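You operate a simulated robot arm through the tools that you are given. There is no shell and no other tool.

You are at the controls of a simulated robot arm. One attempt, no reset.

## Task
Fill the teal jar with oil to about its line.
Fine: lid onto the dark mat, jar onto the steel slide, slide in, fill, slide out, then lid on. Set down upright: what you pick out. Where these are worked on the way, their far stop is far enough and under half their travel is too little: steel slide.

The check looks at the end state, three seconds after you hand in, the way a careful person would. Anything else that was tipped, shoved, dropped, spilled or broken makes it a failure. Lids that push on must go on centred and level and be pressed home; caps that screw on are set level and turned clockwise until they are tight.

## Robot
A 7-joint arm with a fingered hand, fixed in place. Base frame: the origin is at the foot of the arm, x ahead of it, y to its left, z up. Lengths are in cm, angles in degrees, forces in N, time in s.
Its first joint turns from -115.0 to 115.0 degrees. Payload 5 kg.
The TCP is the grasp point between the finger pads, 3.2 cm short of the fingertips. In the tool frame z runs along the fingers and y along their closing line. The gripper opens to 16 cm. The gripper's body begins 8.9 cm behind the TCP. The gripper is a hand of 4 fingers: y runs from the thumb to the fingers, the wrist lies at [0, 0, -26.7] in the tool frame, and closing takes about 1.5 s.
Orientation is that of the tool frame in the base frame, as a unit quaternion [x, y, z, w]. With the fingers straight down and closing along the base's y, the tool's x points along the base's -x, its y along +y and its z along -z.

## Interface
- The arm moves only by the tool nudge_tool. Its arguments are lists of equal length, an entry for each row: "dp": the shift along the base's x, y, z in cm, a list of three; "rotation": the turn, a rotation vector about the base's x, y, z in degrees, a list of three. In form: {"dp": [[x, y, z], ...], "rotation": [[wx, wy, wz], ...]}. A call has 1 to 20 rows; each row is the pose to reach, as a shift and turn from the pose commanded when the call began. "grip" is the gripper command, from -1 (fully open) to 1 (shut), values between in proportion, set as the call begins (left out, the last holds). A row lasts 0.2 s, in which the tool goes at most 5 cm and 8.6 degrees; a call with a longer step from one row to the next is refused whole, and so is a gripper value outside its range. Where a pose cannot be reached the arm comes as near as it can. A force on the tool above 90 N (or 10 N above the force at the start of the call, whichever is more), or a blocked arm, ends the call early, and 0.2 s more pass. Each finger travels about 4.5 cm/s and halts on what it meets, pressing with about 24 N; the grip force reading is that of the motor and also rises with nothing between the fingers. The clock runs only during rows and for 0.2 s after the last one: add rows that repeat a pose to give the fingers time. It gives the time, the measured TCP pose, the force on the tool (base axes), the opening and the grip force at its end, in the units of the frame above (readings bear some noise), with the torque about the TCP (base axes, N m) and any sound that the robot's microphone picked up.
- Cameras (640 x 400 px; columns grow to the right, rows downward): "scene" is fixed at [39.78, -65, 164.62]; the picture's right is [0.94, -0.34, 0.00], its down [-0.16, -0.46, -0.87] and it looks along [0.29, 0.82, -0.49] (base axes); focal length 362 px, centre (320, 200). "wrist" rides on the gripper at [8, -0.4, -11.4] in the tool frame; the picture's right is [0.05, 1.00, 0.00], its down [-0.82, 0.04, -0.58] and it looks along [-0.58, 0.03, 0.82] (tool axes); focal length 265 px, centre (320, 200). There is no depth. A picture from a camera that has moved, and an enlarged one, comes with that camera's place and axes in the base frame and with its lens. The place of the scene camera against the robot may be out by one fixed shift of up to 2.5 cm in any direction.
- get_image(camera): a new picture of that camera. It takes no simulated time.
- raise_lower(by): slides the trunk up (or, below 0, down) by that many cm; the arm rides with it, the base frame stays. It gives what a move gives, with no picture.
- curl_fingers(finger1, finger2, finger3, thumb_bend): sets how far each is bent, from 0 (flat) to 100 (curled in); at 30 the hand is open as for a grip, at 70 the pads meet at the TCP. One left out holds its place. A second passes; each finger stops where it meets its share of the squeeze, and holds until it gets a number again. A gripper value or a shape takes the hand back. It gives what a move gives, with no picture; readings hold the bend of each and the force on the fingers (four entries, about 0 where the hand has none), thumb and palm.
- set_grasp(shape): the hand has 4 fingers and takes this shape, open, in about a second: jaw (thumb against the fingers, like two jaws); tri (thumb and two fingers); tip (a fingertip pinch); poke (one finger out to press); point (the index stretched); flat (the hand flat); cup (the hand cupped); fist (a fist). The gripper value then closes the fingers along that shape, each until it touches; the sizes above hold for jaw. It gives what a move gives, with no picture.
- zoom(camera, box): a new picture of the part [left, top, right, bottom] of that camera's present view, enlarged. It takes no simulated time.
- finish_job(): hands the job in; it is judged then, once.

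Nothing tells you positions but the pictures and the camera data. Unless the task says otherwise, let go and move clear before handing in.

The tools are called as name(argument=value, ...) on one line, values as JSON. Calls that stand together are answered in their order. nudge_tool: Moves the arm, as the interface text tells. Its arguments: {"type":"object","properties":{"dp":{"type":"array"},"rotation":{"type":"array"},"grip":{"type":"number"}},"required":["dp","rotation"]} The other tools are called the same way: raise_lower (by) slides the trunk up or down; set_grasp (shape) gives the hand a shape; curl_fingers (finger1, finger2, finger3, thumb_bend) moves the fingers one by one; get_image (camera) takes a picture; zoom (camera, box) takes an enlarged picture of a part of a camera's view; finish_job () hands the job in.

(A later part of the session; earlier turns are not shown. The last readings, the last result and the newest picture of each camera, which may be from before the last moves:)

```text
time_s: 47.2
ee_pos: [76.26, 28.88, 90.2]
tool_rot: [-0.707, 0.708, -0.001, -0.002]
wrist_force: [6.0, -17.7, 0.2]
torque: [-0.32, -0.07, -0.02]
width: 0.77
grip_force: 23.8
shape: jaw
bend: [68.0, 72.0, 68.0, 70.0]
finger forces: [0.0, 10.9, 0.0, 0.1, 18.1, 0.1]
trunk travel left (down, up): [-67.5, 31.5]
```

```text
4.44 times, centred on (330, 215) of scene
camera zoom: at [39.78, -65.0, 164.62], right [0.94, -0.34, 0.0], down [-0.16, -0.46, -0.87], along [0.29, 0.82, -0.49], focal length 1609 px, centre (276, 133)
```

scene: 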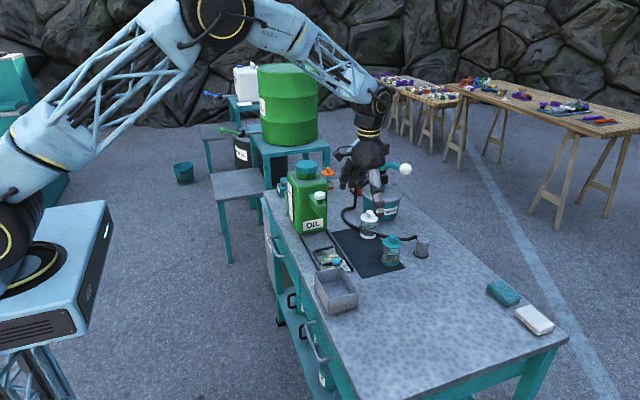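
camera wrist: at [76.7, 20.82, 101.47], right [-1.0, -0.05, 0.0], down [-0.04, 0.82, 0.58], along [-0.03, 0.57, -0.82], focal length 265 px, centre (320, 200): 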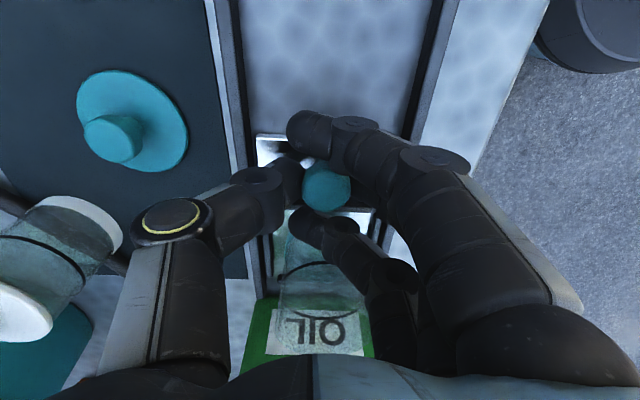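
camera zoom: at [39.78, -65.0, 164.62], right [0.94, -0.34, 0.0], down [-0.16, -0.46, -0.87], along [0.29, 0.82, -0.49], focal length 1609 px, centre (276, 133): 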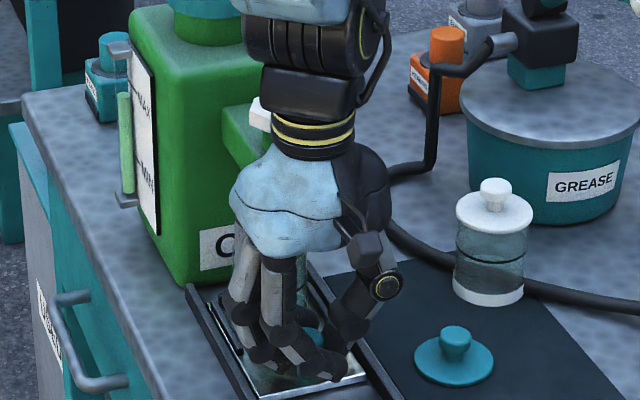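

The slide is on its far stop: −17.7 N along y, acting at knob height. I'll release the knob and rise straight up, away from the spout.

nudge_tool(dp=[[0, -0.2, 0], [0, -0.2, 0], [0, -0.2, 0], [0, -0.2, 0], [0, -0.2, 0], [0, -0.2, 0]], rotation=[[0, 0, 0], [0, 0, 0], [0, 0, 0], [0, 0, 0], [0, 0, 0], [0, 0, 0]], grip=0.0)

nudge_tool(dp=[[0, -0.3, 2], [0, -0.5, 5], [0, -1.5, 9], [0, -4, 13], [0, -8, 16], [0, -12, 18], [0, -14, 20], [0, -14, 20]], rotation=[[0, 0, 0], [0, 0, 0], [0, 0, 0], [0, 0, 0], [0, 0, 0], [0, 0, 0], [0, 0, 0], [0, 0, 0]])

get_image(camera="wrist")

zoom(camera="scene", box=[290, 170, 370, 270])

```text
time_s: 48.6
ee_pos: [76.42, 28.86, 90.18]
tool_rot: [0.708, -0.707, -0.001, 0.0]
wrist_force: [-0.5, 0.1, -0.7]
torque: [0.0, -0.01, 0.0]
width: 7.95
grip_force: 0.0
shape: jaw
bend: [72.0, 72.0, 72.0, 70.0]
finger forces: [0.0, 0.1, 0.0, 0.0, 0.0, 0.0]
trunk travel left (down, up): [-67.5, 31.5]
```

```text
time_s: 50.4
ee_pos: [76.31, 14.92, 110.18]
tool_rot: [0.707, -0.707, -0.001, 0.001]
wrist_force: [0.1, 0.5, 0.0]
torque: [-0.01, -0.01, -0.02]
width: 7.97
grip_force: 0.0
shape: jaw
bend: [72.0, 72.0, 72.0, 70.0]
finger forces: [0.0, 0.1, 0.0, 0.0, 0.0, 0.1]
trunk travel left (down, up): [-67.5, 31.5]
```

```text
taken
camera wrist: at [76.67, 6.9, 121.5], right [-1.0, -0.05, 0.0], down [-0.04, 0.82, 0.58], along [-0.03, 0.58, -0.82], focal length 265 px, centre (320, 200)
```

wrist: 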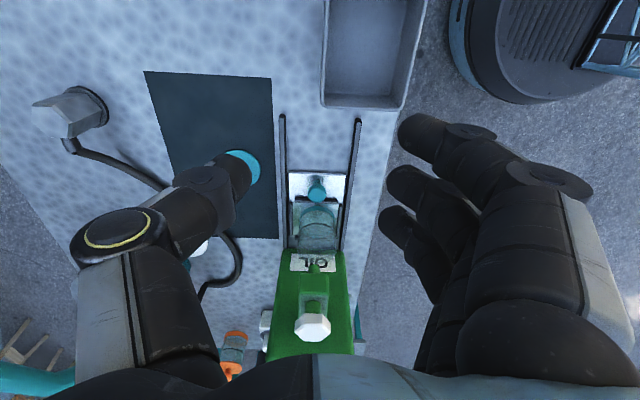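

```text
4.00 times, centred on (330, 220) of scene
camera zoom: at [39.78, -65.0, 164.62], right [0.94, -0.34, 0.0], down [-0.16, -0.46, -0.87], along [0.29, 0.82, -0.49], focal length 1448 px, centre (280, 120)
```

zoom: 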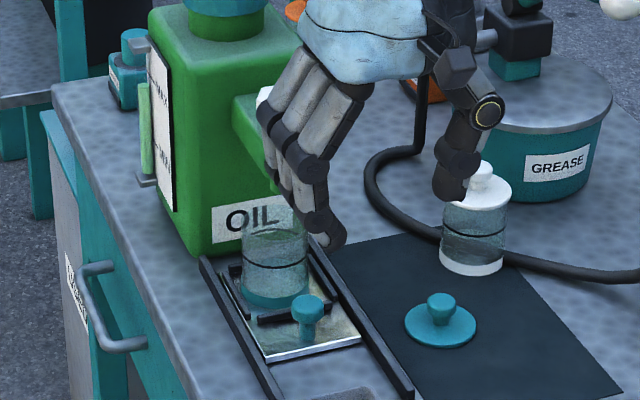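

The slide is in with the jar under the spout. I'll check the nozzle over the jar and the tap before operating it.

zoom(camera="wrist", box=[260, 160, 380, 350])

nudge_tool(dp=[[3, 0, 3], [6, 0, 6], [9, 2, 8], [12, 4, 10], [14, 5, 10], [14, 5, 10]], rotation=[[0, 0, 0], [0, 0, 0], [0, 0, 0], [0, 0, 0], [0, 0, 0], [0, 0, 0]])

zoom(camera="scene", box=[290, 170, 360, 250])

get_image(camera="wrist")

```text
2.11 times, centred on (320, 255) of wrist
camera zoom: at [76.67, 6.9, 121.5], right [-1.0, -0.05, 0.0], down [-0.04, 0.82, 0.58], along [-0.03, 0.58, -0.82], focal length 559 px, centre (320, 84)
```

zoom: 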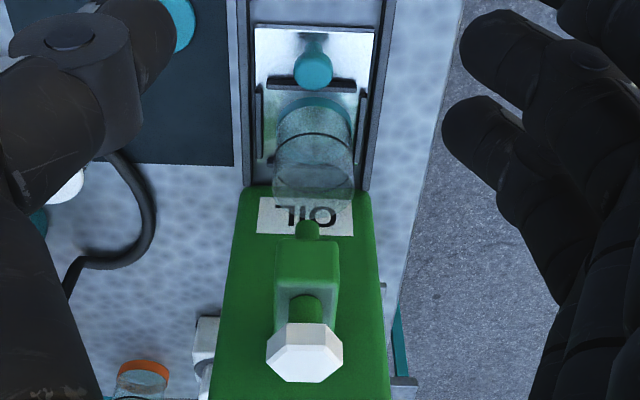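

```text
time_s: 51.8
ee_pos: [90.59, 20.0, 120.16]
tool_rot: [0.707, -0.707, 0.0, 0.0]
wrist_force: [0.3, 0.9, 0.6]
torque: [0.03, 0.01, -0.02]
width: 7.93
grip_force: 0.1
shape: jaw
bend: [72.0, 72.0, 72.0, 70.0]
finger forces: [0.0, 0.0, 0.0, 0.0, 0.1, 0.0]
trunk travel left (down, up): [-67.5, 31.5]
```

```text
5.00 times, centred on (325, 210) of scene
camera zoom: at [39.78, -65.0, 164.62], right [0.94, -0.34, 0.0], down [-0.16, -0.46, -0.87], along [0.29, 0.82, -0.49], focal length 1810 px, centre (295, 150)
```

zoom: 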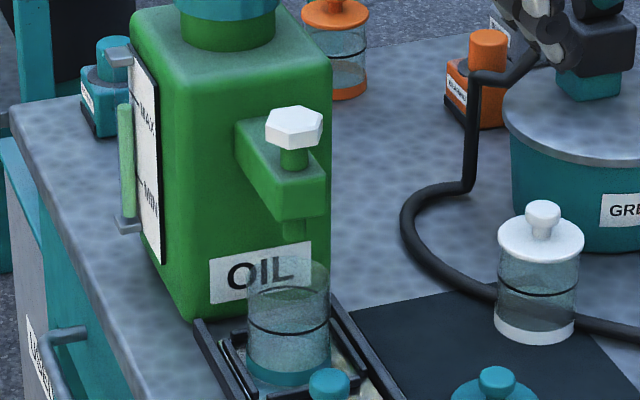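

```text
taken
camera wrist: at [90.94, 12.04, 131.6], right [-1.0, -0.05, 0.0], down [-0.04, 0.82, 0.58], along [-0.03, 0.58, -0.82], focal length 265 px, centre (320, 200)
```

wrist: 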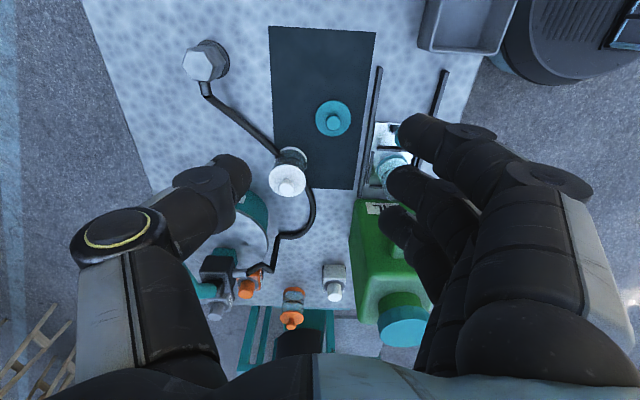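

The nozzle sits over the jar's mouth. The tap has a white hexagonal knob with two flats facing ±y, so I'll go above it with the closing line turned to match another pair of flats (hand at +60°) and look closely.

nudge_tool(dp=[[-2, 2.5, 0], [-4.5, 5, 0], [-7, 7.5, 0], [-9.5, 10, 0], [-12, 12.5, 0], [-14.4, 14.5, 0], [-14.4, 16.2, 0], [-14.4, 16.2, -2], [-14.4, 16.2, -2]], rotation=[[0, 0, -4], [0, 0, -8], [0, 0, -12], [0, 0, -16], [0, 0, -20], [0, 0, -24], [0, 0, -28], [0, 0, -30], [0, 0, -30]])

get_image(camera="wrist")

zoom(camera="scene", box=[270, 110, 390, 260])

```text
time_s: 53.8
ee_pos: [76.01, 36.02, 118.19]
tool_rot: [-0.5, 0.866, 0.0, 0.0]
wrist_force: [-0.3, 0.0, 0.2]
torque: [0.02, -0.05, 0.03]
width: 7.93
grip_force: 0.0
shape: jaw
bend: [72.0, 72.0, 72.0, 70.0]
finger forces: [0.0, 0.0, 0.0, 0.1, 0.1, 0.0]
trunk travel left (down, up): [-67.5, 31.5]
```

```text
taken
camera wrist: at [72.18, 28.82, 129.4], right [-0.89, 0.45, 0.0], down [0.37, 0.73, 0.58], along [0.26, 0.51, -0.82], focal length 265 px, centre (320, 200)
```

wrist: 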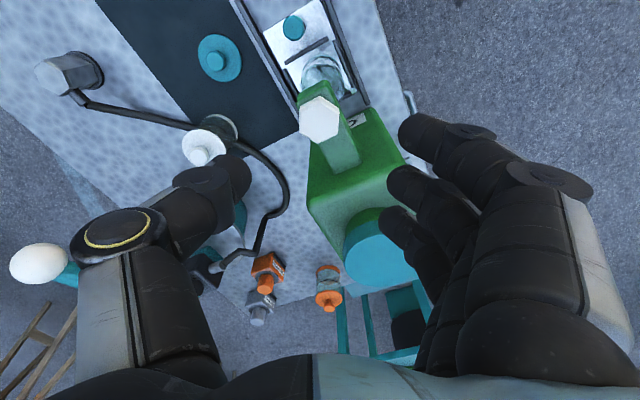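

```text
2.67 times, centred on (330, 185) of scene
camera zoom: at [39.78, -65.0, 164.62], right [0.94, -0.34, 0.0], down [-0.16, -0.46, -0.87], along [0.29, 0.82, -0.49], focal length 966 px, centre (293, 240)
```

zoom: 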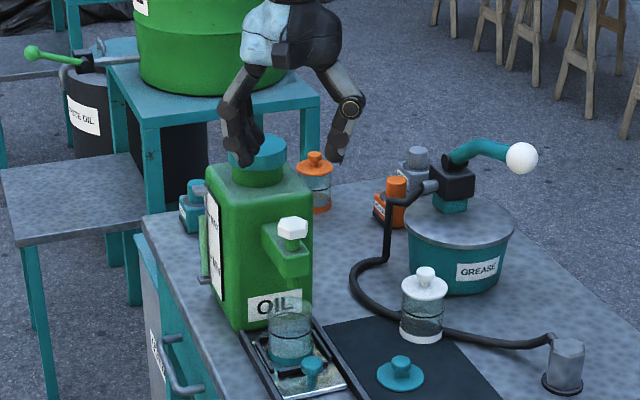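

The hex knob's flats face my closing line, and the tap centre is about (75.8, 35.9). I'll descend to just above it.

nudge_tool(dp=[[0, -0.1, -3], [0, -0.1, -6], [0, -0.1, -8.5], [0, -0.1, -8.5]], rotation=[[0, 0, 0], [0, 0, 0], [0, 0, 0], [0, 0, 0]])

get_image(camera="wrist")

zoom(camera="scene", box=[280, 130, 380, 250])

```text
time_s: 54.8
ee_pos: [75.92, 35.96, 109.5]
tool_rot: [-0.499, 0.866, 0.001, -0.001]
wrist_force: [0.6, -0.2, 0.5]
torque: [0.02, -0.02, 0.05]
width: 7.94
grip_force: 0.0
shape: jaw
bend: [72.0, 72.0, 72.0, 70.0]
finger forces: [0.1, 0.0, 0.0, 0.1, 0.1, 0.0]
trunk travel left (down, up): [-67.5, 31.5]
```

```text
taken
camera wrist: at [72.33, 28.79, 120.84], right [-0.89, 0.45, 0.0], down [0.37, 0.73, 0.58], along [0.26, 0.51, -0.82], focal length 265 px, centre (320, 200)
```

wrist: 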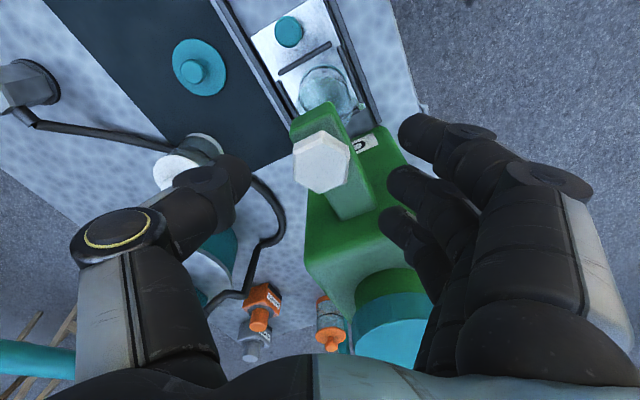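

```text
3.33 times, centred on (330, 190) of scene
camera zoom: at [39.78, -65.0, 164.62], right [0.94, -0.34, 0.0], down [-0.16, -0.46, -0.87], along [0.29, 0.82, -0.49], focal length 1207 px, centre (287, 233)
```

zoom: 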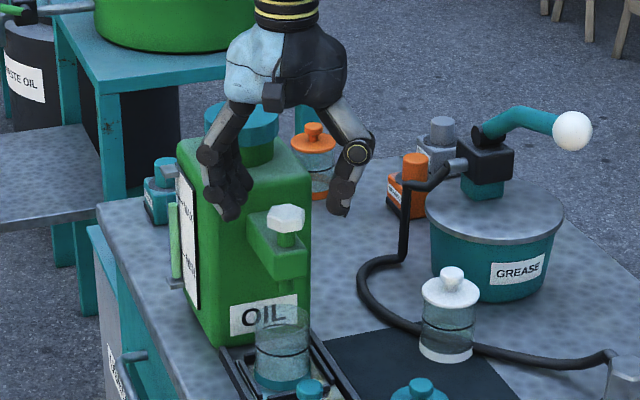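

Centred on the tap. I'll lower 2.5 cm so the fingertips flank the knob, and then close.

nudge_tool(dp=[[0, 0, -1.2], [0, 0, -2.5], [0, 0, -2.5]], rotation=[[0, 0, 0], [0, 0, 0], [0, 0, 0]])

get_image(camera="wrist")

zoom(camera="scene", box=[290, 150, 370, 250])

```text
time_s: 55.6
ee_pos: [75.78, 36.16, 107.02]
tool_rot: [-0.5, 0.866, 0.0, 0.0]
wrist_force: [-0.2, -0.2, -0.9]
torque: [-0.04, -0.02, -0.01]
width: 7.94
grip_force: 0.0
shape: jaw
bend: [72.0, 72.0, 72.0, 70.0]
finger forces: [0.0, 0.0, 0.0, 0.0, 0.0, 0.0]
trunk travel left (down, up): [-67.5, 31.5]
```

```text
taken
camera wrist: at [72.18, 28.9, 118.3], right [-0.89, 0.45, 0.0], down [0.37, 0.73, 0.58], along [0.26, 0.51, -0.82], focal length 265 px, centre (320, 200)
```

wrist: 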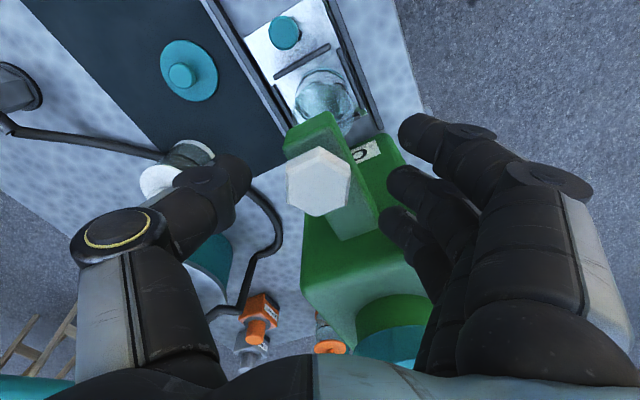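

```text
4.00 times, centred on (330, 200) of scene
camera zoom: at [39.78, -65.0, 164.62], right [0.94, -0.34, 0.0], down [-0.16, -0.46, -0.87], along [0.29, 0.82, -0.49], focal length 1448 px, centre (280, 200)
```

zoom: 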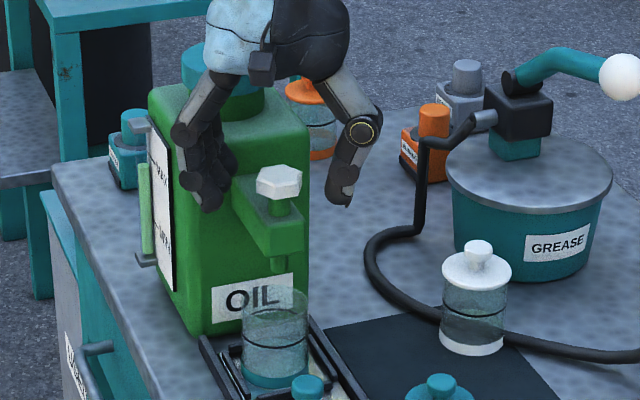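

Fingertips flank the knob. Closing gently on the flats.

nudge_tool(dp=[[0, 0, 0], [0, 0, 0], [0, 0, 0], [0, 0, 0], [0, 0, 0], [0, 0, 0], [0, 0, 0]], rotation=[[0, 0, 0], [0, 0, 0], [0, 0, 0], [0, 0, 0], [0, 0, 0], [0, 0, 0], [0, 0, 0]], grip=0.9)

get_image(camera="wrist")

zoom(camera="scene", box=[290, 150, 370, 250])

```text
time_s: 57.2
ee_pos: [76.09, 35.82, 106.87]
tool_rot: [-0.499, 0.866, 0.0, 0.0]
wrist_force: [9.8, -3.1, -1.2]
torque: [0.02, -0.08, 0.01]
width: 1.51
grip_force: 24.0
shape: jaw
bend: [68.0, 73.0, 68.0, 70.0]
finger forces: [0.0, 10.4, 0.1, 0.0, 20.4, 0.0]
trunk travel left (down, up): [-67.5, 31.5]
```

```text
taken
camera wrist: at [72.35, 28.75, 118.27], right [-0.89, 0.46, 0.0], down [0.37, 0.73, 0.58], along [0.26, 0.51, -0.82], focal length 265 px, centre (320, 200)
```

wrist: 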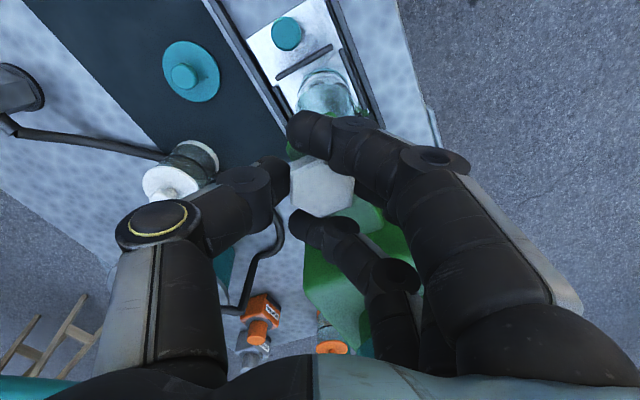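

```text
4.00 times, centred on (330, 200) of scene
camera zoom: at [39.78, -65.0, 164.62], right [0.94, -0.34, 0.0], down [-0.16, -0.46, -0.87], along [0.29, 0.82, -0.49], focal length 1448 px, centre (280, 200)
```

zoom: 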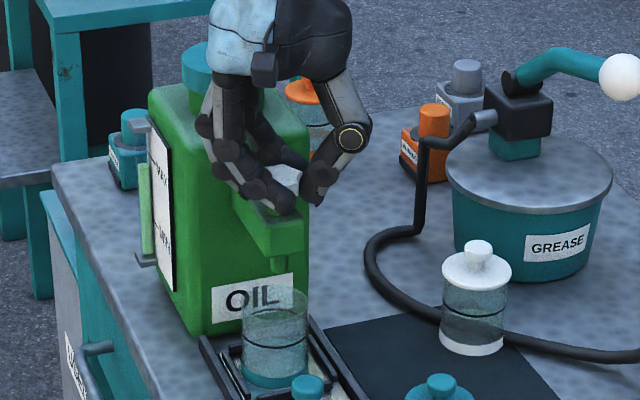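

The hex knob is held across its flats. I'll turn counterclockwise about 16° and watch for flow.

nudge_tool(dp=[[0, 0, 0], [0, 0, 0]], rotation=[[0, 0, 8], [0, 0, 16]])

zoom(camera="scene", box=[300, 185, 350, 250])

get_image(camera="wrist")

```text
time_s: 57.8
ee_pos: [76.01, 35.7, 107.09]
tool_rot: [-0.615, 0.788, 0.001, -0.001]
wrist_force: [8.1, -12.4, -5.0]
torque: [-0.21, -0.11, -0.4]
width: 1.46
grip_force: 24.3
shape: jaw
bend: [68.0, 73.0, 68.0, 70.0]
finger forces: [0.0, 8.1, 0.0, 0.1, 19.9, 0.0]
trunk travel left (down, up): [-67.5, 31.5]
```

```text
6.15 times, centred on (325, 218) of scene
camera zoom: at [39.78, -65.0, 164.62], right [0.94, -0.34, 0.0], down [-0.16, -0.46, -0.87], along [0.29, 0.82, -0.49], focal length 2228 px, centre (289, 92)
```

zoom: 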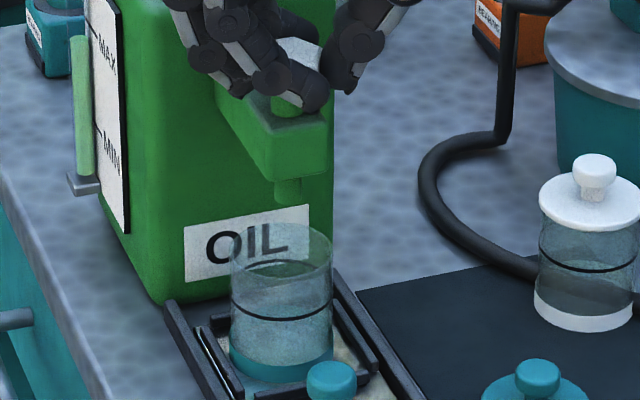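

```text
taken
camera wrist: at [74.48, 27.96, 118.35], right [-0.98, 0.19, 0.0], down [0.16, 0.8, 0.58], along [0.11, 0.57, -0.82], focal length 265 px, centre (320, 200)
```

wrist: 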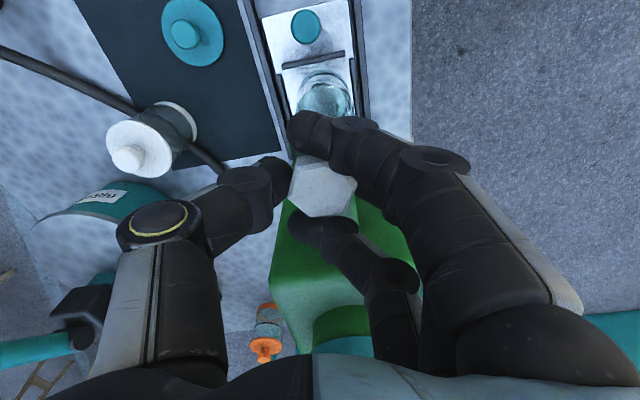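

zoom(camera="wrist", box=[260, 120, 380, 240])

```text
3.33 times, centred on (320, 180) of wrist
camera zoom: at [74.48, 27.96, 118.35], right [-0.98, 0.19, 0.0], down [0.16, 0.8, 0.58], along [0.11, 0.57, -0.82], focal length 885 px, centre (320, 267)
```

zoom: 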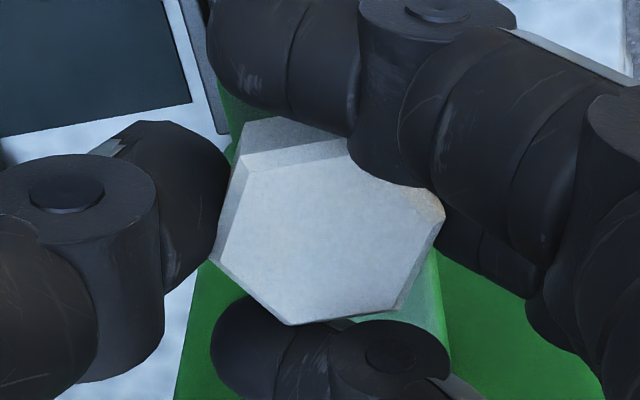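

The knob kept its orientation: its flats are still at the original angle and there was −0.4 N·m resistance. So it does not simply turn this way. I'll rotate back and look at the jar before testing another motion.

nudge_tool(dp=[[0, 0, 0], [0, 0, 0], [0, 0, 0]], rotation=[[0, 0, -8], [0, 0, -16], [0, 0, -16]])

zoom(camera="wrist", box=[260, 120, 380, 240])

zoom(camera="scene", box=[300, 185, 350, 250])

```text
time_s: 58.6
ee_pos: [76.05, 36.06, 107.01]
tool_rot: [-0.499, 0.866, 0.001, -0.001]
wrist_force: [19.6, -0.8, -2.1]
torque: [0.03, -0.28, 0.34]
width: 1.5
grip_force: 24.4
shape: jaw
bend: [68.0, 73.0, 68.0, 70.0]
finger forces: [0.6, 7.2, 0.0, 0.0, 26.3, 0.1]
trunk travel left (down, up): [-67.5, 31.5]
```

```text
3.33 times, centred on (320, 180) of wrist
camera zoom: at [72.37, 28.98, 118.37], right [-0.89, 0.45, 0.0], down [0.37, 0.73, 0.58], along [0.26, 0.52, -0.82], focal length 885 px, centre (320, 267)
```

zoom: 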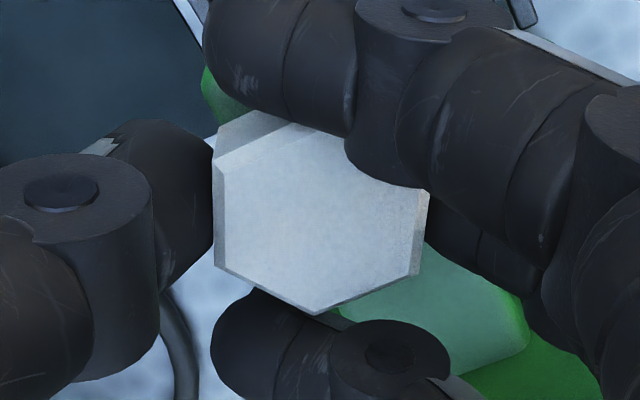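

```text
6.15 times, centred on (325, 218) of scene
camera zoom: at [39.78, -65.0, 164.62], right [0.94, -0.34, 0.0], down [-0.16, -0.46, -0.87], along [0.29, 0.82, -0.49], focal length 2228 px, centre (289, 92)
```

zoom: 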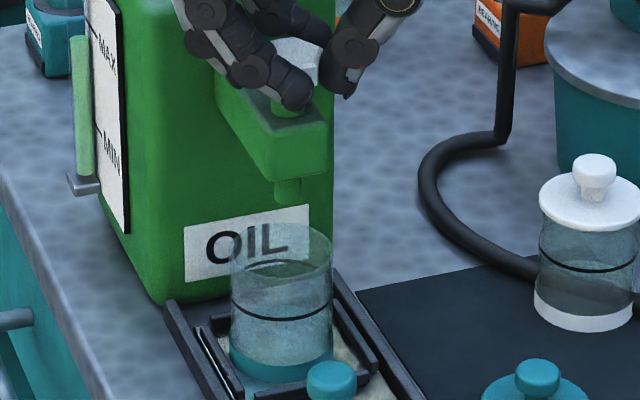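

The knob is back square with the hand, and no oil has come. Now I'll test a light push straight down while holding it.

nudge_tool(dp=[[0.25, -0.1, 0], [0.25, -0.1, -0.3], [0.25, -0.1, -0.5]], rotation=[[0, 0, 0], [0, 0, 0], [0, 0, 0]])

zoom(camera="scene", box=[300, 185, 350, 250])

zoom(camera="wrist", box=[260, 120, 380, 240])

```text
time_s: 59.4
ee_pos: [76.07, 36.0, 106.49]
tool_rot: [-0.501, 0.865, 0.001, -0.001]
wrist_force: [12.6, 6.6, 1.9]
torque: [0.18, -0.13, 0.25]
width: 1.5
grip_force: 23.5
shape: jaw
bend: [68.0, 73.0, 68.0, 70.0]
finger forces: [0.4, 11.0, 0.0, 0.0, 20.9, 0.0]
trunk travel left (down, up): [-67.5, 31.5]
```

```text
6.15 times, centred on (325, 218) of scene
camera zoom: at [39.78, -65.0, 164.62], right [0.94, -0.34, 0.0], down [-0.16, -0.46, -0.87], along [0.29, 0.82, -0.49], focal length 2228 px, centre (289, 92)
```

zoom: 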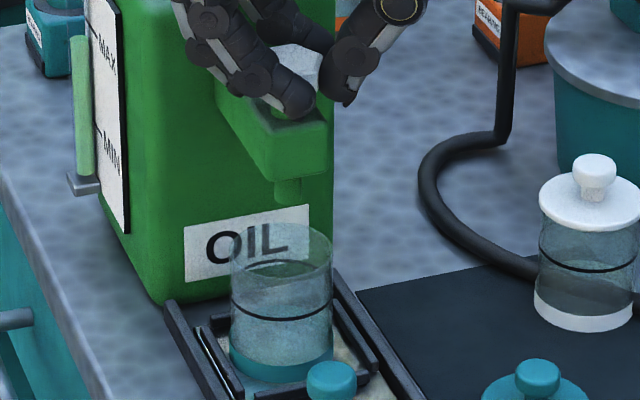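

```text
3.33 times, centred on (320, 180) of wrist
camera zoom: at [72.5, 28.86, 117.89], right [-0.89, 0.45, 0.0], down [0.37, 0.73, 0.58], along [0.26, 0.52, -0.82], focal length 885 px, centre (320, 267)
```

zoom: 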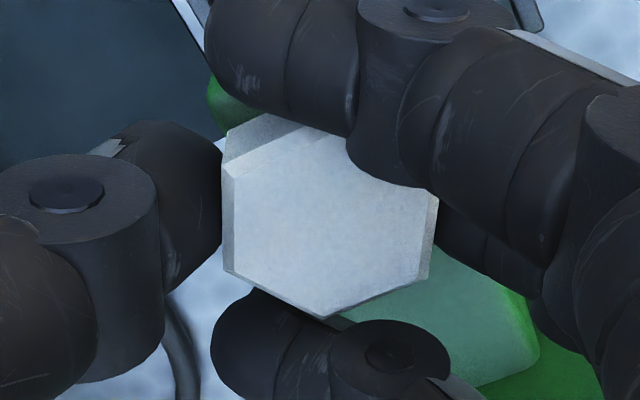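

The hand moved down 0.5 cm with little force, so this is inconclusive. I'll also try a small clockwise turn before letting go.

nudge_tool(dp=[[0, 0, 0.3], [0, 0, 0.5], [0, 0, 0.5], [0, 0, 0.5]], rotation=[[0, 0, 0], [0, 0, -6], [0, 0, -14], [0, 0, -20]])

zoom(camera="wrist", box=[260, 120, 380, 240])

zoom(camera="scene", box=[300, 185, 350, 250])

```text
time_s: 60.4
ee_pos: [76.25, 35.81, 107.03]
tool_rot: [-0.341, 0.94, -0.001, -0.001]
wrist_force: [9.0, -2.1, -1.0]
torque: [0.01, -0.08, 0.51]
width: 1.46
grip_force: 24.0
shape: jaw
bend: [68.0, 72.0, 68.0, 71.0]
finger forces: [0.1, 11.9, 0.0, 0.1, 19.5, 0.0]
trunk travel left (down, up): [-67.5, 31.5]
```

```text
3.33 times, centred on (320, 180) of wrist
camera zoom: at [70.33, 30.33, 118.35], right [-0.68, 0.73, 0.0], down [0.6, 0.56, 0.58], along [0.42, 0.39, -0.82], focal length 885 px, centre (320, 267)
```

zoom: 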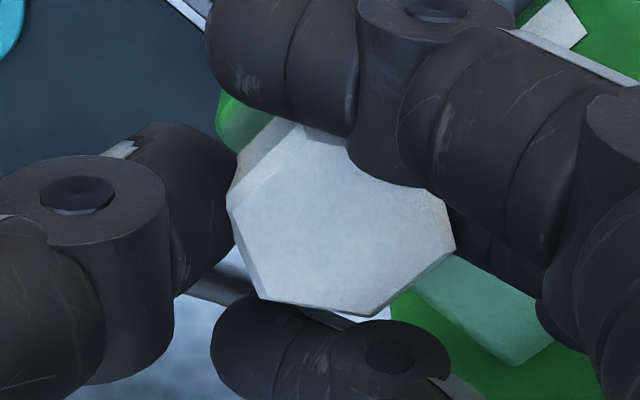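

```text
6.15 times, centred on (325, 218) of scene
camera zoom: at [39.78, -65.0, 164.62], right [0.94, -0.34, 0.0], down [-0.16, -0.46, -0.87], along [0.29, 0.82, -0.49], focal length 2228 px, centre (289, 92)
```

zoom: 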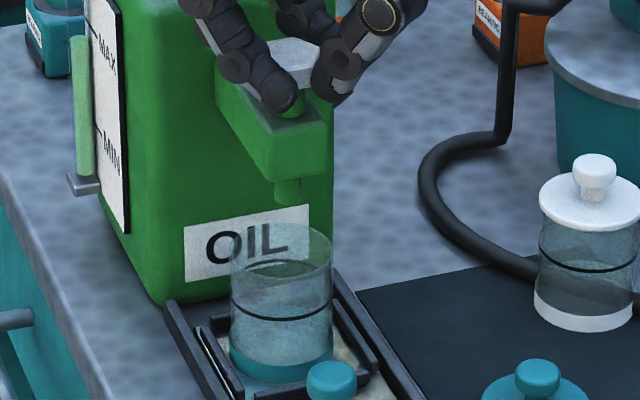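

The knob doesn't turn either way, even at 0.5 N·m, so it is probably a press tap. I'll release, rise, and close the fingers so I can press from above.

nudge_tool(dp=[[0, 0, 0], [0, 0, 0], [0, 0, 0], [0, 0, 0], [0, 0, 0]], rotation=[[0, 0, 8], [0, 0, 16], [0, 0, 20], [0, 0, 20], [0, 0, 20]], grip=0.2)

nudge_tool(dp=[[0, 0, 2], [0, 0, 4.5], [0, 0, 4.5], [0, 0, 4.5]], rotation=[[0, 0, 0], [0, 0, 0], [0, 0, 0], [0, 0, 0]])

get_image(camera="wrist")

zoom(camera="scene", box=[300, 160, 360, 250])

```text
time_s: 61.6
ee_pos: [76.18, 35.8, 107.06]
tool_rot: [-0.501, 0.866, 0.002, -0.001]
wrist_force: [-0.4, 0.0, -0.6]
torque: [0.0, 0.01, -0.01]
width: 6.34
grip_force: 0.1
shape: jaw
bend: [73.0, 73.0, 73.0, 70.0]
finger forces: [0.0, 0.1, 0.1, 0.1, 0.1, 0.0]
trunk travel left (down, up): [-67.5, 31.5]
```

```text
time_s: 62.6
ee_pos: [76.15, 35.95, 111.78]
tool_rot: [-0.5, 0.866, 0.0, 0.001]
wrist_force: [0.4, 0.5, -0.5]
torque: [-0.01, -0.01, 0.0]
width: 6.34
grip_force: 0.0
shape: jaw
bend: [73.0, 73.0, 73.0, 70.0]
finger forces: [0.0, 0.1, 0.0, 0.1, 0.1, 0.0]
trunk travel left (down, up): [-67.5, 31.5]
```

```text
taken
camera wrist: at [72.38, 28.7, 123.1], right [-0.89, 0.45, 0.0], down [0.37, 0.73, 0.58], along [0.26, 0.51, -0.82], focal length 265 px, centre (320, 200)
```

wrist: 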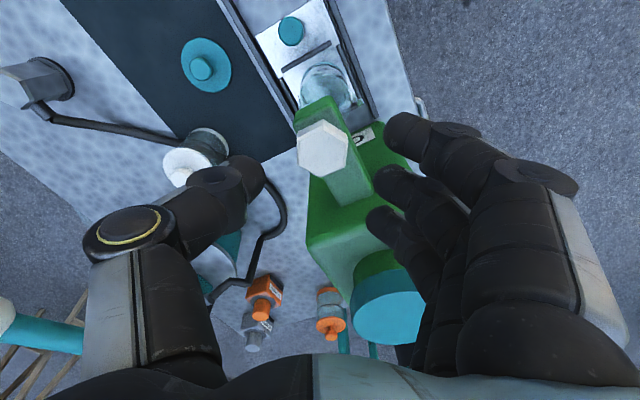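

```text
4.44 times, centred on (330, 205) of scene
camera zoom: at [39.78, -65.0, 164.62], right [0.94, -0.34, 0.0], down [-0.16, -0.46, -0.87], along [0.29, 0.82, -0.49], focal length 1609 px, centre (276, 178)
```

zoom: 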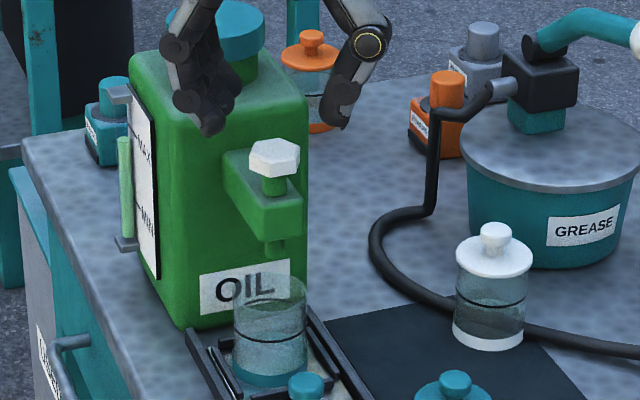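

The knob is back in its original pose. I'll close the hand 3 cm above it and then press down in small steps.

nudge_tool(dp=[[0, 0, 0], [0, 0, 0], [0, 0, 0], [0, 0, 0], [-0.2, 0, -1], [-0.2, 0, -2], [-0.2, 0, -2.5]], rotation=[[0, 0, 0], [0, 0, 0], [0, 0, 0], [0, 0, 0], [0, 0, 0], [0, 0, 0], [0, 0, 0]], grip=1.0)

get_image(camera="wrist")

zoom(camera="scene", box=[300, 160, 360, 250])

```text
time_s: 64.2
ee_pos: [76.01, 35.85, 109.08]
tool_rot: [-0.5, 0.866, 0.0, -0.001]
wrist_force: [-0.3, -1.1, 3.6]
torque: [0.0, 0.08, 0.01]
width: 0.02
grip_force: 23.3
shape: jaw
bend: [68.0, 63.0, 68.0, 67.0]
finger forces: [0.1, 0.1, 0.0, 0.1, 0.0, 0.1]
trunk travel left (down, up): [-67.5, 31.5]
```

```text
taken
camera wrist: at [72.21, 28.78, 120.45], right [-0.89, 0.45, 0.0], down [0.37, 0.73, 0.58], along [0.26, 0.51, -0.82], focal length 265 px, centre (320, 200)
```

wrist: 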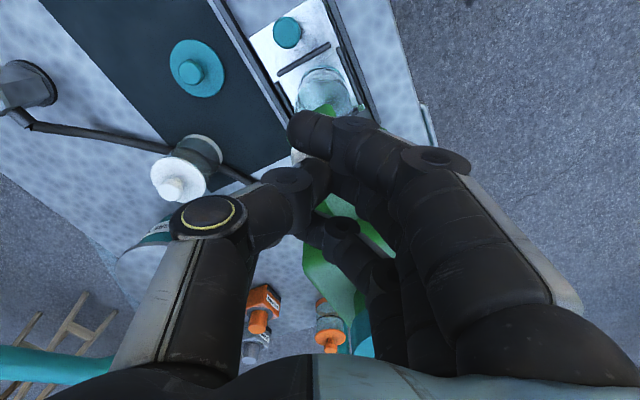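

```text
4.44 times, centred on (330, 205) of scene
camera zoom: at [39.78, -65.0, 164.62], right [0.94, -0.34, 0.0], down [-0.16, -0.46, -0.87], along [0.29, 0.82, -0.49], focal length 1609 px, centre (276, 178)
```

zoom: 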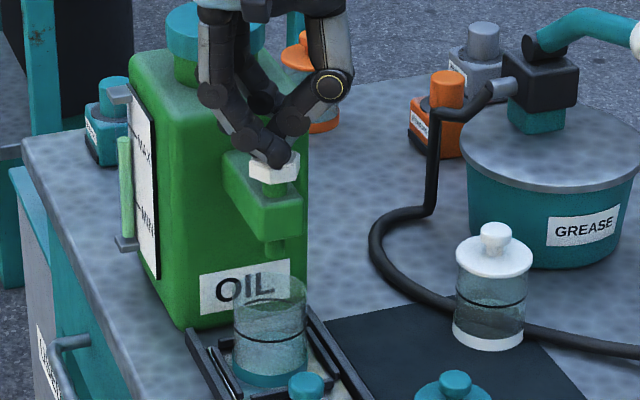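

Contact at TCP z≈109.1 with about 3.6 N. I'll press 0.3 cm and watch force and flow.

nudge_tool(dp=[[0, 0, -0.3]], rotation=[[0, 0, 0]])

zoom(camera="scene", box=[300, 160, 360, 250])

```text
time_s: 64.6
ee_pos: [75.89, 35.96, 108.75]
tool_rot: [-0.5, 0.866, 0.001, 0.0]
wrist_force: [0.1, 1.1, 3.9]
torque: [0.06, 0.08, -0.05]
width: 0.0
grip_force: 23.9
shape: jaw
bend: [68.0, 63.0, 68.0, 67.0]
finger forces: [0.1, 0.0, 0.0, 0.1, 0.1, 0.0]
trunk travel left (down, up): [-67.5, 31.5]
heard: click
```

```text
4.44 times, centred on (330, 205) of scene
camera zoom: at [39.78, -65.0, 164.62], right [0.94, -0.34, 0.0], down [-0.16, -0.46, -0.87], along [0.29, 0.82, -0.49], focal length 1609 px, centre (276, 178)
```

zoom: 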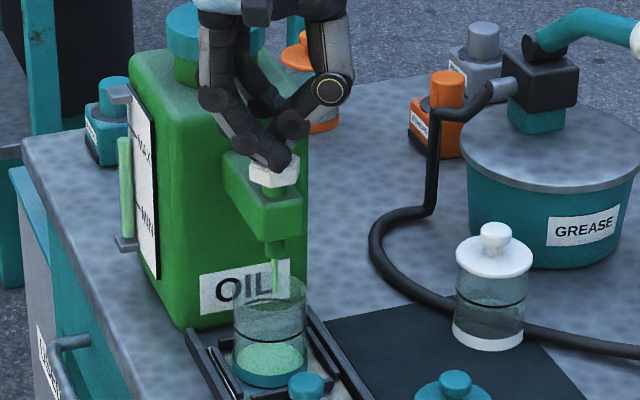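

It is a press tap: a click, and oil is running into the jar. I'll zoom in on the level before letting any more time pass.

zoom(camera="scene", box=[315, 210, 345, 255])

```text
8.89 times, centred on (330, 232) of scene
camera zoom: at [39.78, -65.0, 164.62], right [0.94, -0.34, 0.0], down [-0.16, -0.46, -0.87], along [0.29, 0.82, -0.49], focal length 3218 px, centre (231, -89)
```

zoom: 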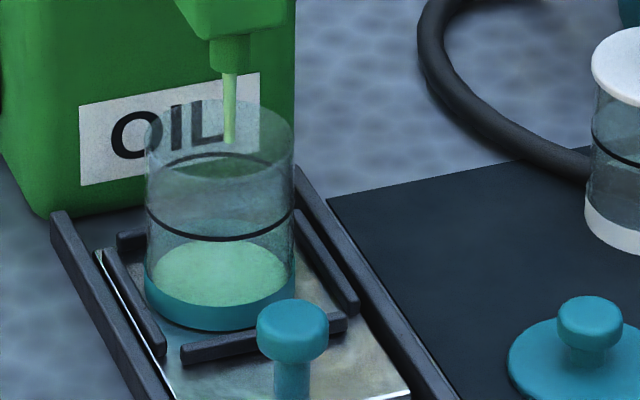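

The oil surface is about 1.1 cm above the jar's base, and the line is at about 4.2 cm. I'll hold for one short step (0.4 s) to gauge the rate.

nudge_tool(dp=[[0, 0, 0]], rotation=[[0, 0, 0]])

zoom(camera="scene", box=[315, 210, 345, 255])

```text
time_s: 65.0
ee_pos: [75.97, 35.87, 108.83]
tool_rot: [-0.5, 0.866, 0.0, 0.0]
wrist_force: [0.1, 1.2, 3.8]
torque: [0.1, 0.05, -0.01]
width: 0.0
grip_force: 23.4
shape: jaw
bend: [68.0, 63.0, 68.0, 67.0]
finger forces: [0.0, 0.0, 0.0, 0.0, 0.0, 0.0]
trunk travel left (down, up): [-67.5, 31.5]
```

```text
8.89 times, centred on (330, 232) of scene
camera zoom: at [39.78, -65.0, 164.62], right [0.94, -0.34, 0.0], down [-0.16, -0.46, -0.87], along [0.29, 0.82, -0.49], focal length 3218 px, centre (231, -89)
```

zoom: 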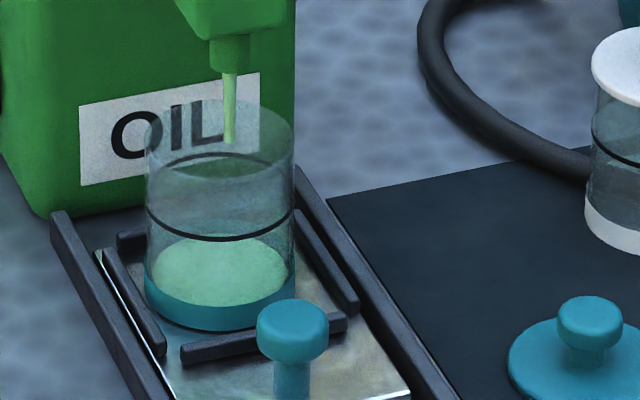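

The rise in 0.4 s is barely visible, so the flow is slow. I'll hold for a second.

nudge_tool(dp=[[0, 0, 0], [0, 0, 0], [0, 0, 0], [0, 0, 0]], rotation=[[0, 0, 0], [0, 0, 0], [0, 0, 0], [0, 0, 0]])

zoom(camera="scene", box=[315, 210, 345, 255])

```text
time_s: 66.0
ee_pos: [75.95, 35.83, 108.82]
tool_rot: [-0.5, 0.866, 0.001, 0.001]
wrist_force: [-0.5, 1.7, 3.6]
torque: [0.08, 0.09, -0.02]
width: 0.0
grip_force: 24.9
shape: jaw
bend: [68.0, 63.0, 68.0, 67.0]
finger forces: [0.0, 0.0, 0.0, 0.1, 0.0, 0.1]
trunk travel left (down, up): [-67.5, 31.5]
```

```text
8.89 times, centred on (330, 232) of scene
camera zoom: at [39.78, -65.0, 164.62], right [0.94, -0.34, 0.0], down [-0.16, -0.46, -0.87], along [0.29, 0.82, -0.49], focal length 3218 px, centre (231, -89)
```

zoom: 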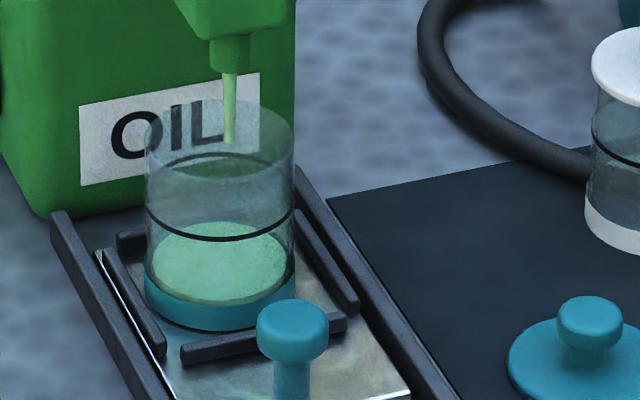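

The rise is about 0.25 cm/s and needs roughly 2.8 cm more. I'll hold 3 s and measure again.

nudge_tool(dp=[[0, 0, 0], [0, 0, 0], [0, 0, 0], [0, 0, 0], [0, 0, 0], [0, 0, 0], [0, 0, 0], [0, 0, 0], [0, 0, 0], [0, 0, 0], [0, 0, 0], [0, 0, 0], [0, 0, 0], [0, 0, 0]], rotation=[[0, 0, 0], [0, 0, 0], [0, 0, 0], [0, 0, 0], [0, 0, 0], [0, 0, 0], [0, 0, 0], [0, 0, 0], [0, 0, 0], [0, 0, 0], [0, 0, 0], [0, 0, 0], [0, 0, 0], [0, 0, 0]])

zoom(camera="scene", box=[315, 210, 345, 255])

```text
time_s: 69.0
ee_pos: [76.0, 35.87, 108.8]
tool_rot: [-0.5, 0.866, -0.001, 0.0]
wrist_force: [0.2, 0.8, 4.1]
torque: [0.07, 0.01, 0.03]
width: 0.0
grip_force: 24.2
shape: jaw
bend: [68.0, 63.0, 68.0, 67.0]
finger forces: [0.0, 0.1, 0.1, 0.0, 0.0, 0.0]
trunk travel left (down, up): [-67.5, 31.5]
```

```text
8.89 times, centred on (330, 232) of scene
camera zoom: at [39.78, -65.0, 164.62], right [0.94, -0.34, 0.0], down [-0.16, -0.46, -0.87], along [0.29, 0.82, -0.49], focal length 3218 px, centre (231, -89)
```

zoom: 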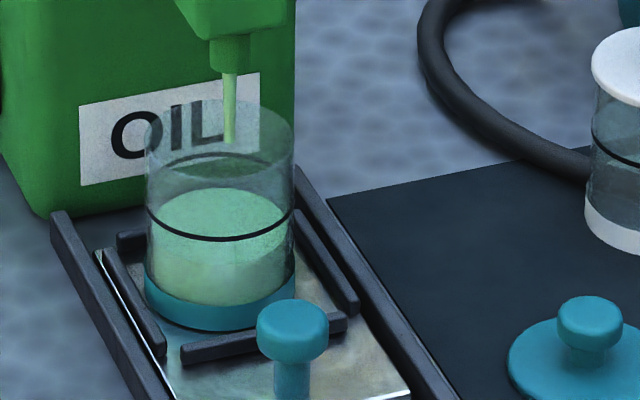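

The surface's back edge is at row 188, and the line's back arc is at about row 154. At about 11 px/s that leaves about 3 s, so I'll hold 2 s and then check.

nudge_tool(dp=[[0, 0, 0], [0, 0, 0], [0, 0, 0], [0, 0, 0], [0, 0, 0], [0, 0, 0], [0, 0, 0], [0, 0, 0], [0, 0, 0]], rotation=[[0, 0, 0], [0, 0, 0], [0, 0, 0], [0, 0, 0], [0, 0, 0], [0, 0, 0], [0, 0, 0], [0, 0, 0], [0, 0, 0]])

zoom(camera="scene", box=[315, 210, 345, 255])

```text
time_s: 71.0
ee_pos: [75.83, 35.85, 108.79]
tool_rot: [-0.5, 0.866, -0.001, 0.0]
wrist_force: [0.3, 1.3, 3.1]
torque: [0.07, 0.06, -0.04]
width: 0.0
grip_force: 24.2
shape: jaw
bend: [68.0, 63.0, 68.0, 67.0]
finger forces: [0.0, 0.1, 0.1, 0.0, 0.1, 0.0]
trunk travel left (down, up): [-67.5, 31.5]
```

```text
8.89 times, centred on (330, 232) of scene
camera zoom: at [39.78, -65.0, 164.62], right [0.94, -0.34, 0.0], down [-0.16, -0.46, -0.87], along [0.29, 0.82, -0.49], focal length 3218 px, centre (231, -89)
```

zoom: 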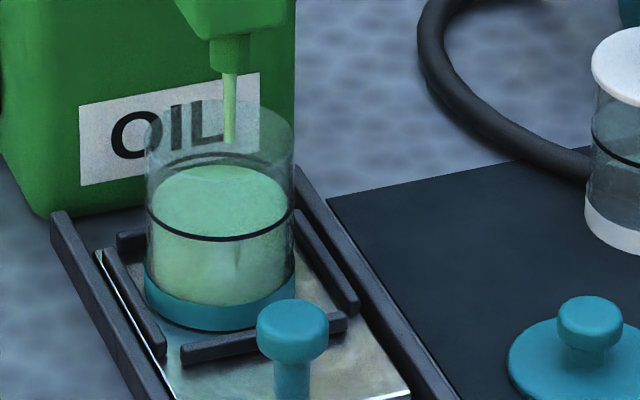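

zoom(camera="scene", box=[319, 222, 335, 242])

```text
16.00 times, centred on (327, 232) of scene
camera zoom: at [39.78, -65.0, 164.62], right [0.94, -0.34, 0.0], down [-0.16, -0.46, -0.87], along [0.29, 0.82, -0.49], focal length 5793 px, centre (208, -312)
```

zoom: 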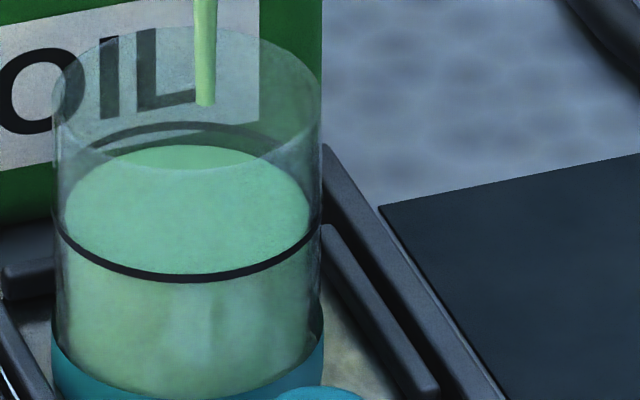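

The surface is about 0.4 cm below the line. I'll lift off now to see whether the tap closes by itself; if it latches, I can press again straight away.

nudge_tool(dp=[[0, 0, 1.2]], rotation=[[0, 0, 0]])

zoom(camera="scene", box=[319, 222, 335, 242])

zoom(camera="scene", box=[300, 160, 360, 250])

```text
time_s: 71.4
ee_pos: [75.91, 35.92, 110.05]
tool_rot: [-0.5, 0.866, 0.0, -0.001]
wrist_force: [0.3, -1.0, -1.0]
torque: [0.03, 0.0, 0.01]
width: 0.0
grip_force: 23.8
shape: jaw
bend: [68.0, 63.0, 68.0, 67.0]
finger forces: [0.0, 0.0, 0.0, 0.0, 0.1, 0.0]
trunk travel left (down, up): [-67.5, 31.5]
```

```text
16.00 times, centred on (327, 232) of scene
camera zoom: at [39.78, -65.0, 164.62], right [0.94, -0.34, 0.0], down [-0.16, -0.46, -0.87], along [0.29, 0.82, -0.49], focal length 5793 px, centre (208, -312)
```

zoom: 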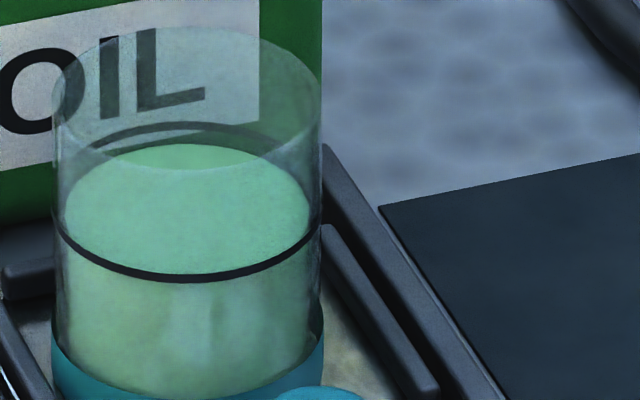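

```text
4.44 times, centred on (330, 205) of scene
camera zoom: at [39.78, -65.0, 164.62], right [0.94, -0.34, 0.0], down [-0.16, -0.46, -0.87], along [0.29, 0.82, -0.49], focal length 1609 px, centre (276, 178)
```

zoom: 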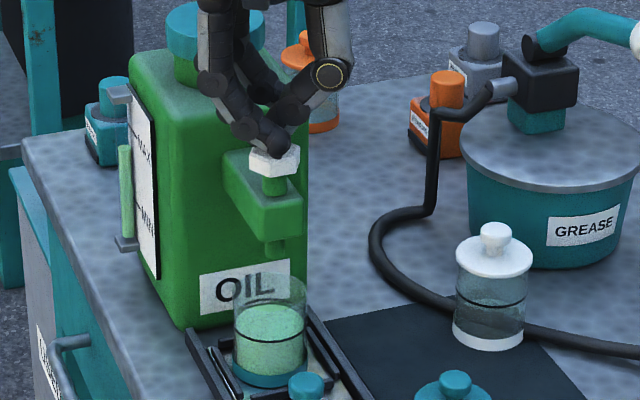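

The tap springs shut when released. The level is about 0.3 cm below the line, so I'll give one short press of about 0.5 s to top up.

nudge_tool(dp=[[0, 0, -1.2], [0, 0, -1.2], [0, 0, -1.2], [0, 0, 0]], rotation=[[0, 0, 0], [0, 0, 0], [0, 0, 0], [0, 0, 0]])

zoom(camera="scene", box=[319, 222, 335, 242])

zoom(camera="scene", box=[300, 160, 360, 250])

```text
time_s: 72.4
ee_pos: [75.98, 36.03, 110.03]
tool_rot: [-0.501, 0.866, -0.001, -0.001]
wrist_force: [-0.1, 0.6, -0.5]
torque: [0.0, -0.02, 0.02]
width: 0.02
grip_force: 24.1
shape: jaw
bend: [68.0, 63.0, 68.0, 67.0]
finger forces: [0.0, 0.0, 0.1, 0.0, 0.1, 0.0]
trunk travel left (down, up): [-67.5, 31.5]
```

```text
16.00 times, centred on (327, 232) of scene
camera zoom: at [39.78, -65.0, 164.62], right [0.94, -0.34, 0.0], down [-0.16, -0.46, -0.87], along [0.29, 0.82, -0.49], focal length 5793 px, centre (208, -312)
```

zoom: 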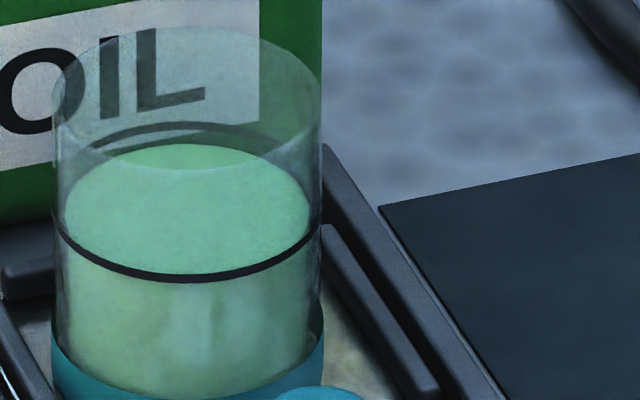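

```text
4.44 times, centred on (330, 205) of scene
camera zoom: at [39.78, -65.0, 164.62], right [0.94, -0.34, 0.0], down [-0.16, -0.46, -0.87], along [0.29, 0.82, -0.49], focal length 1609 px, centre (276, 178)
```

zoom: 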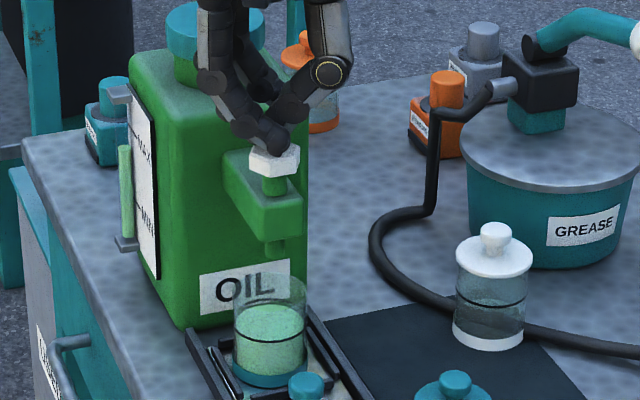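

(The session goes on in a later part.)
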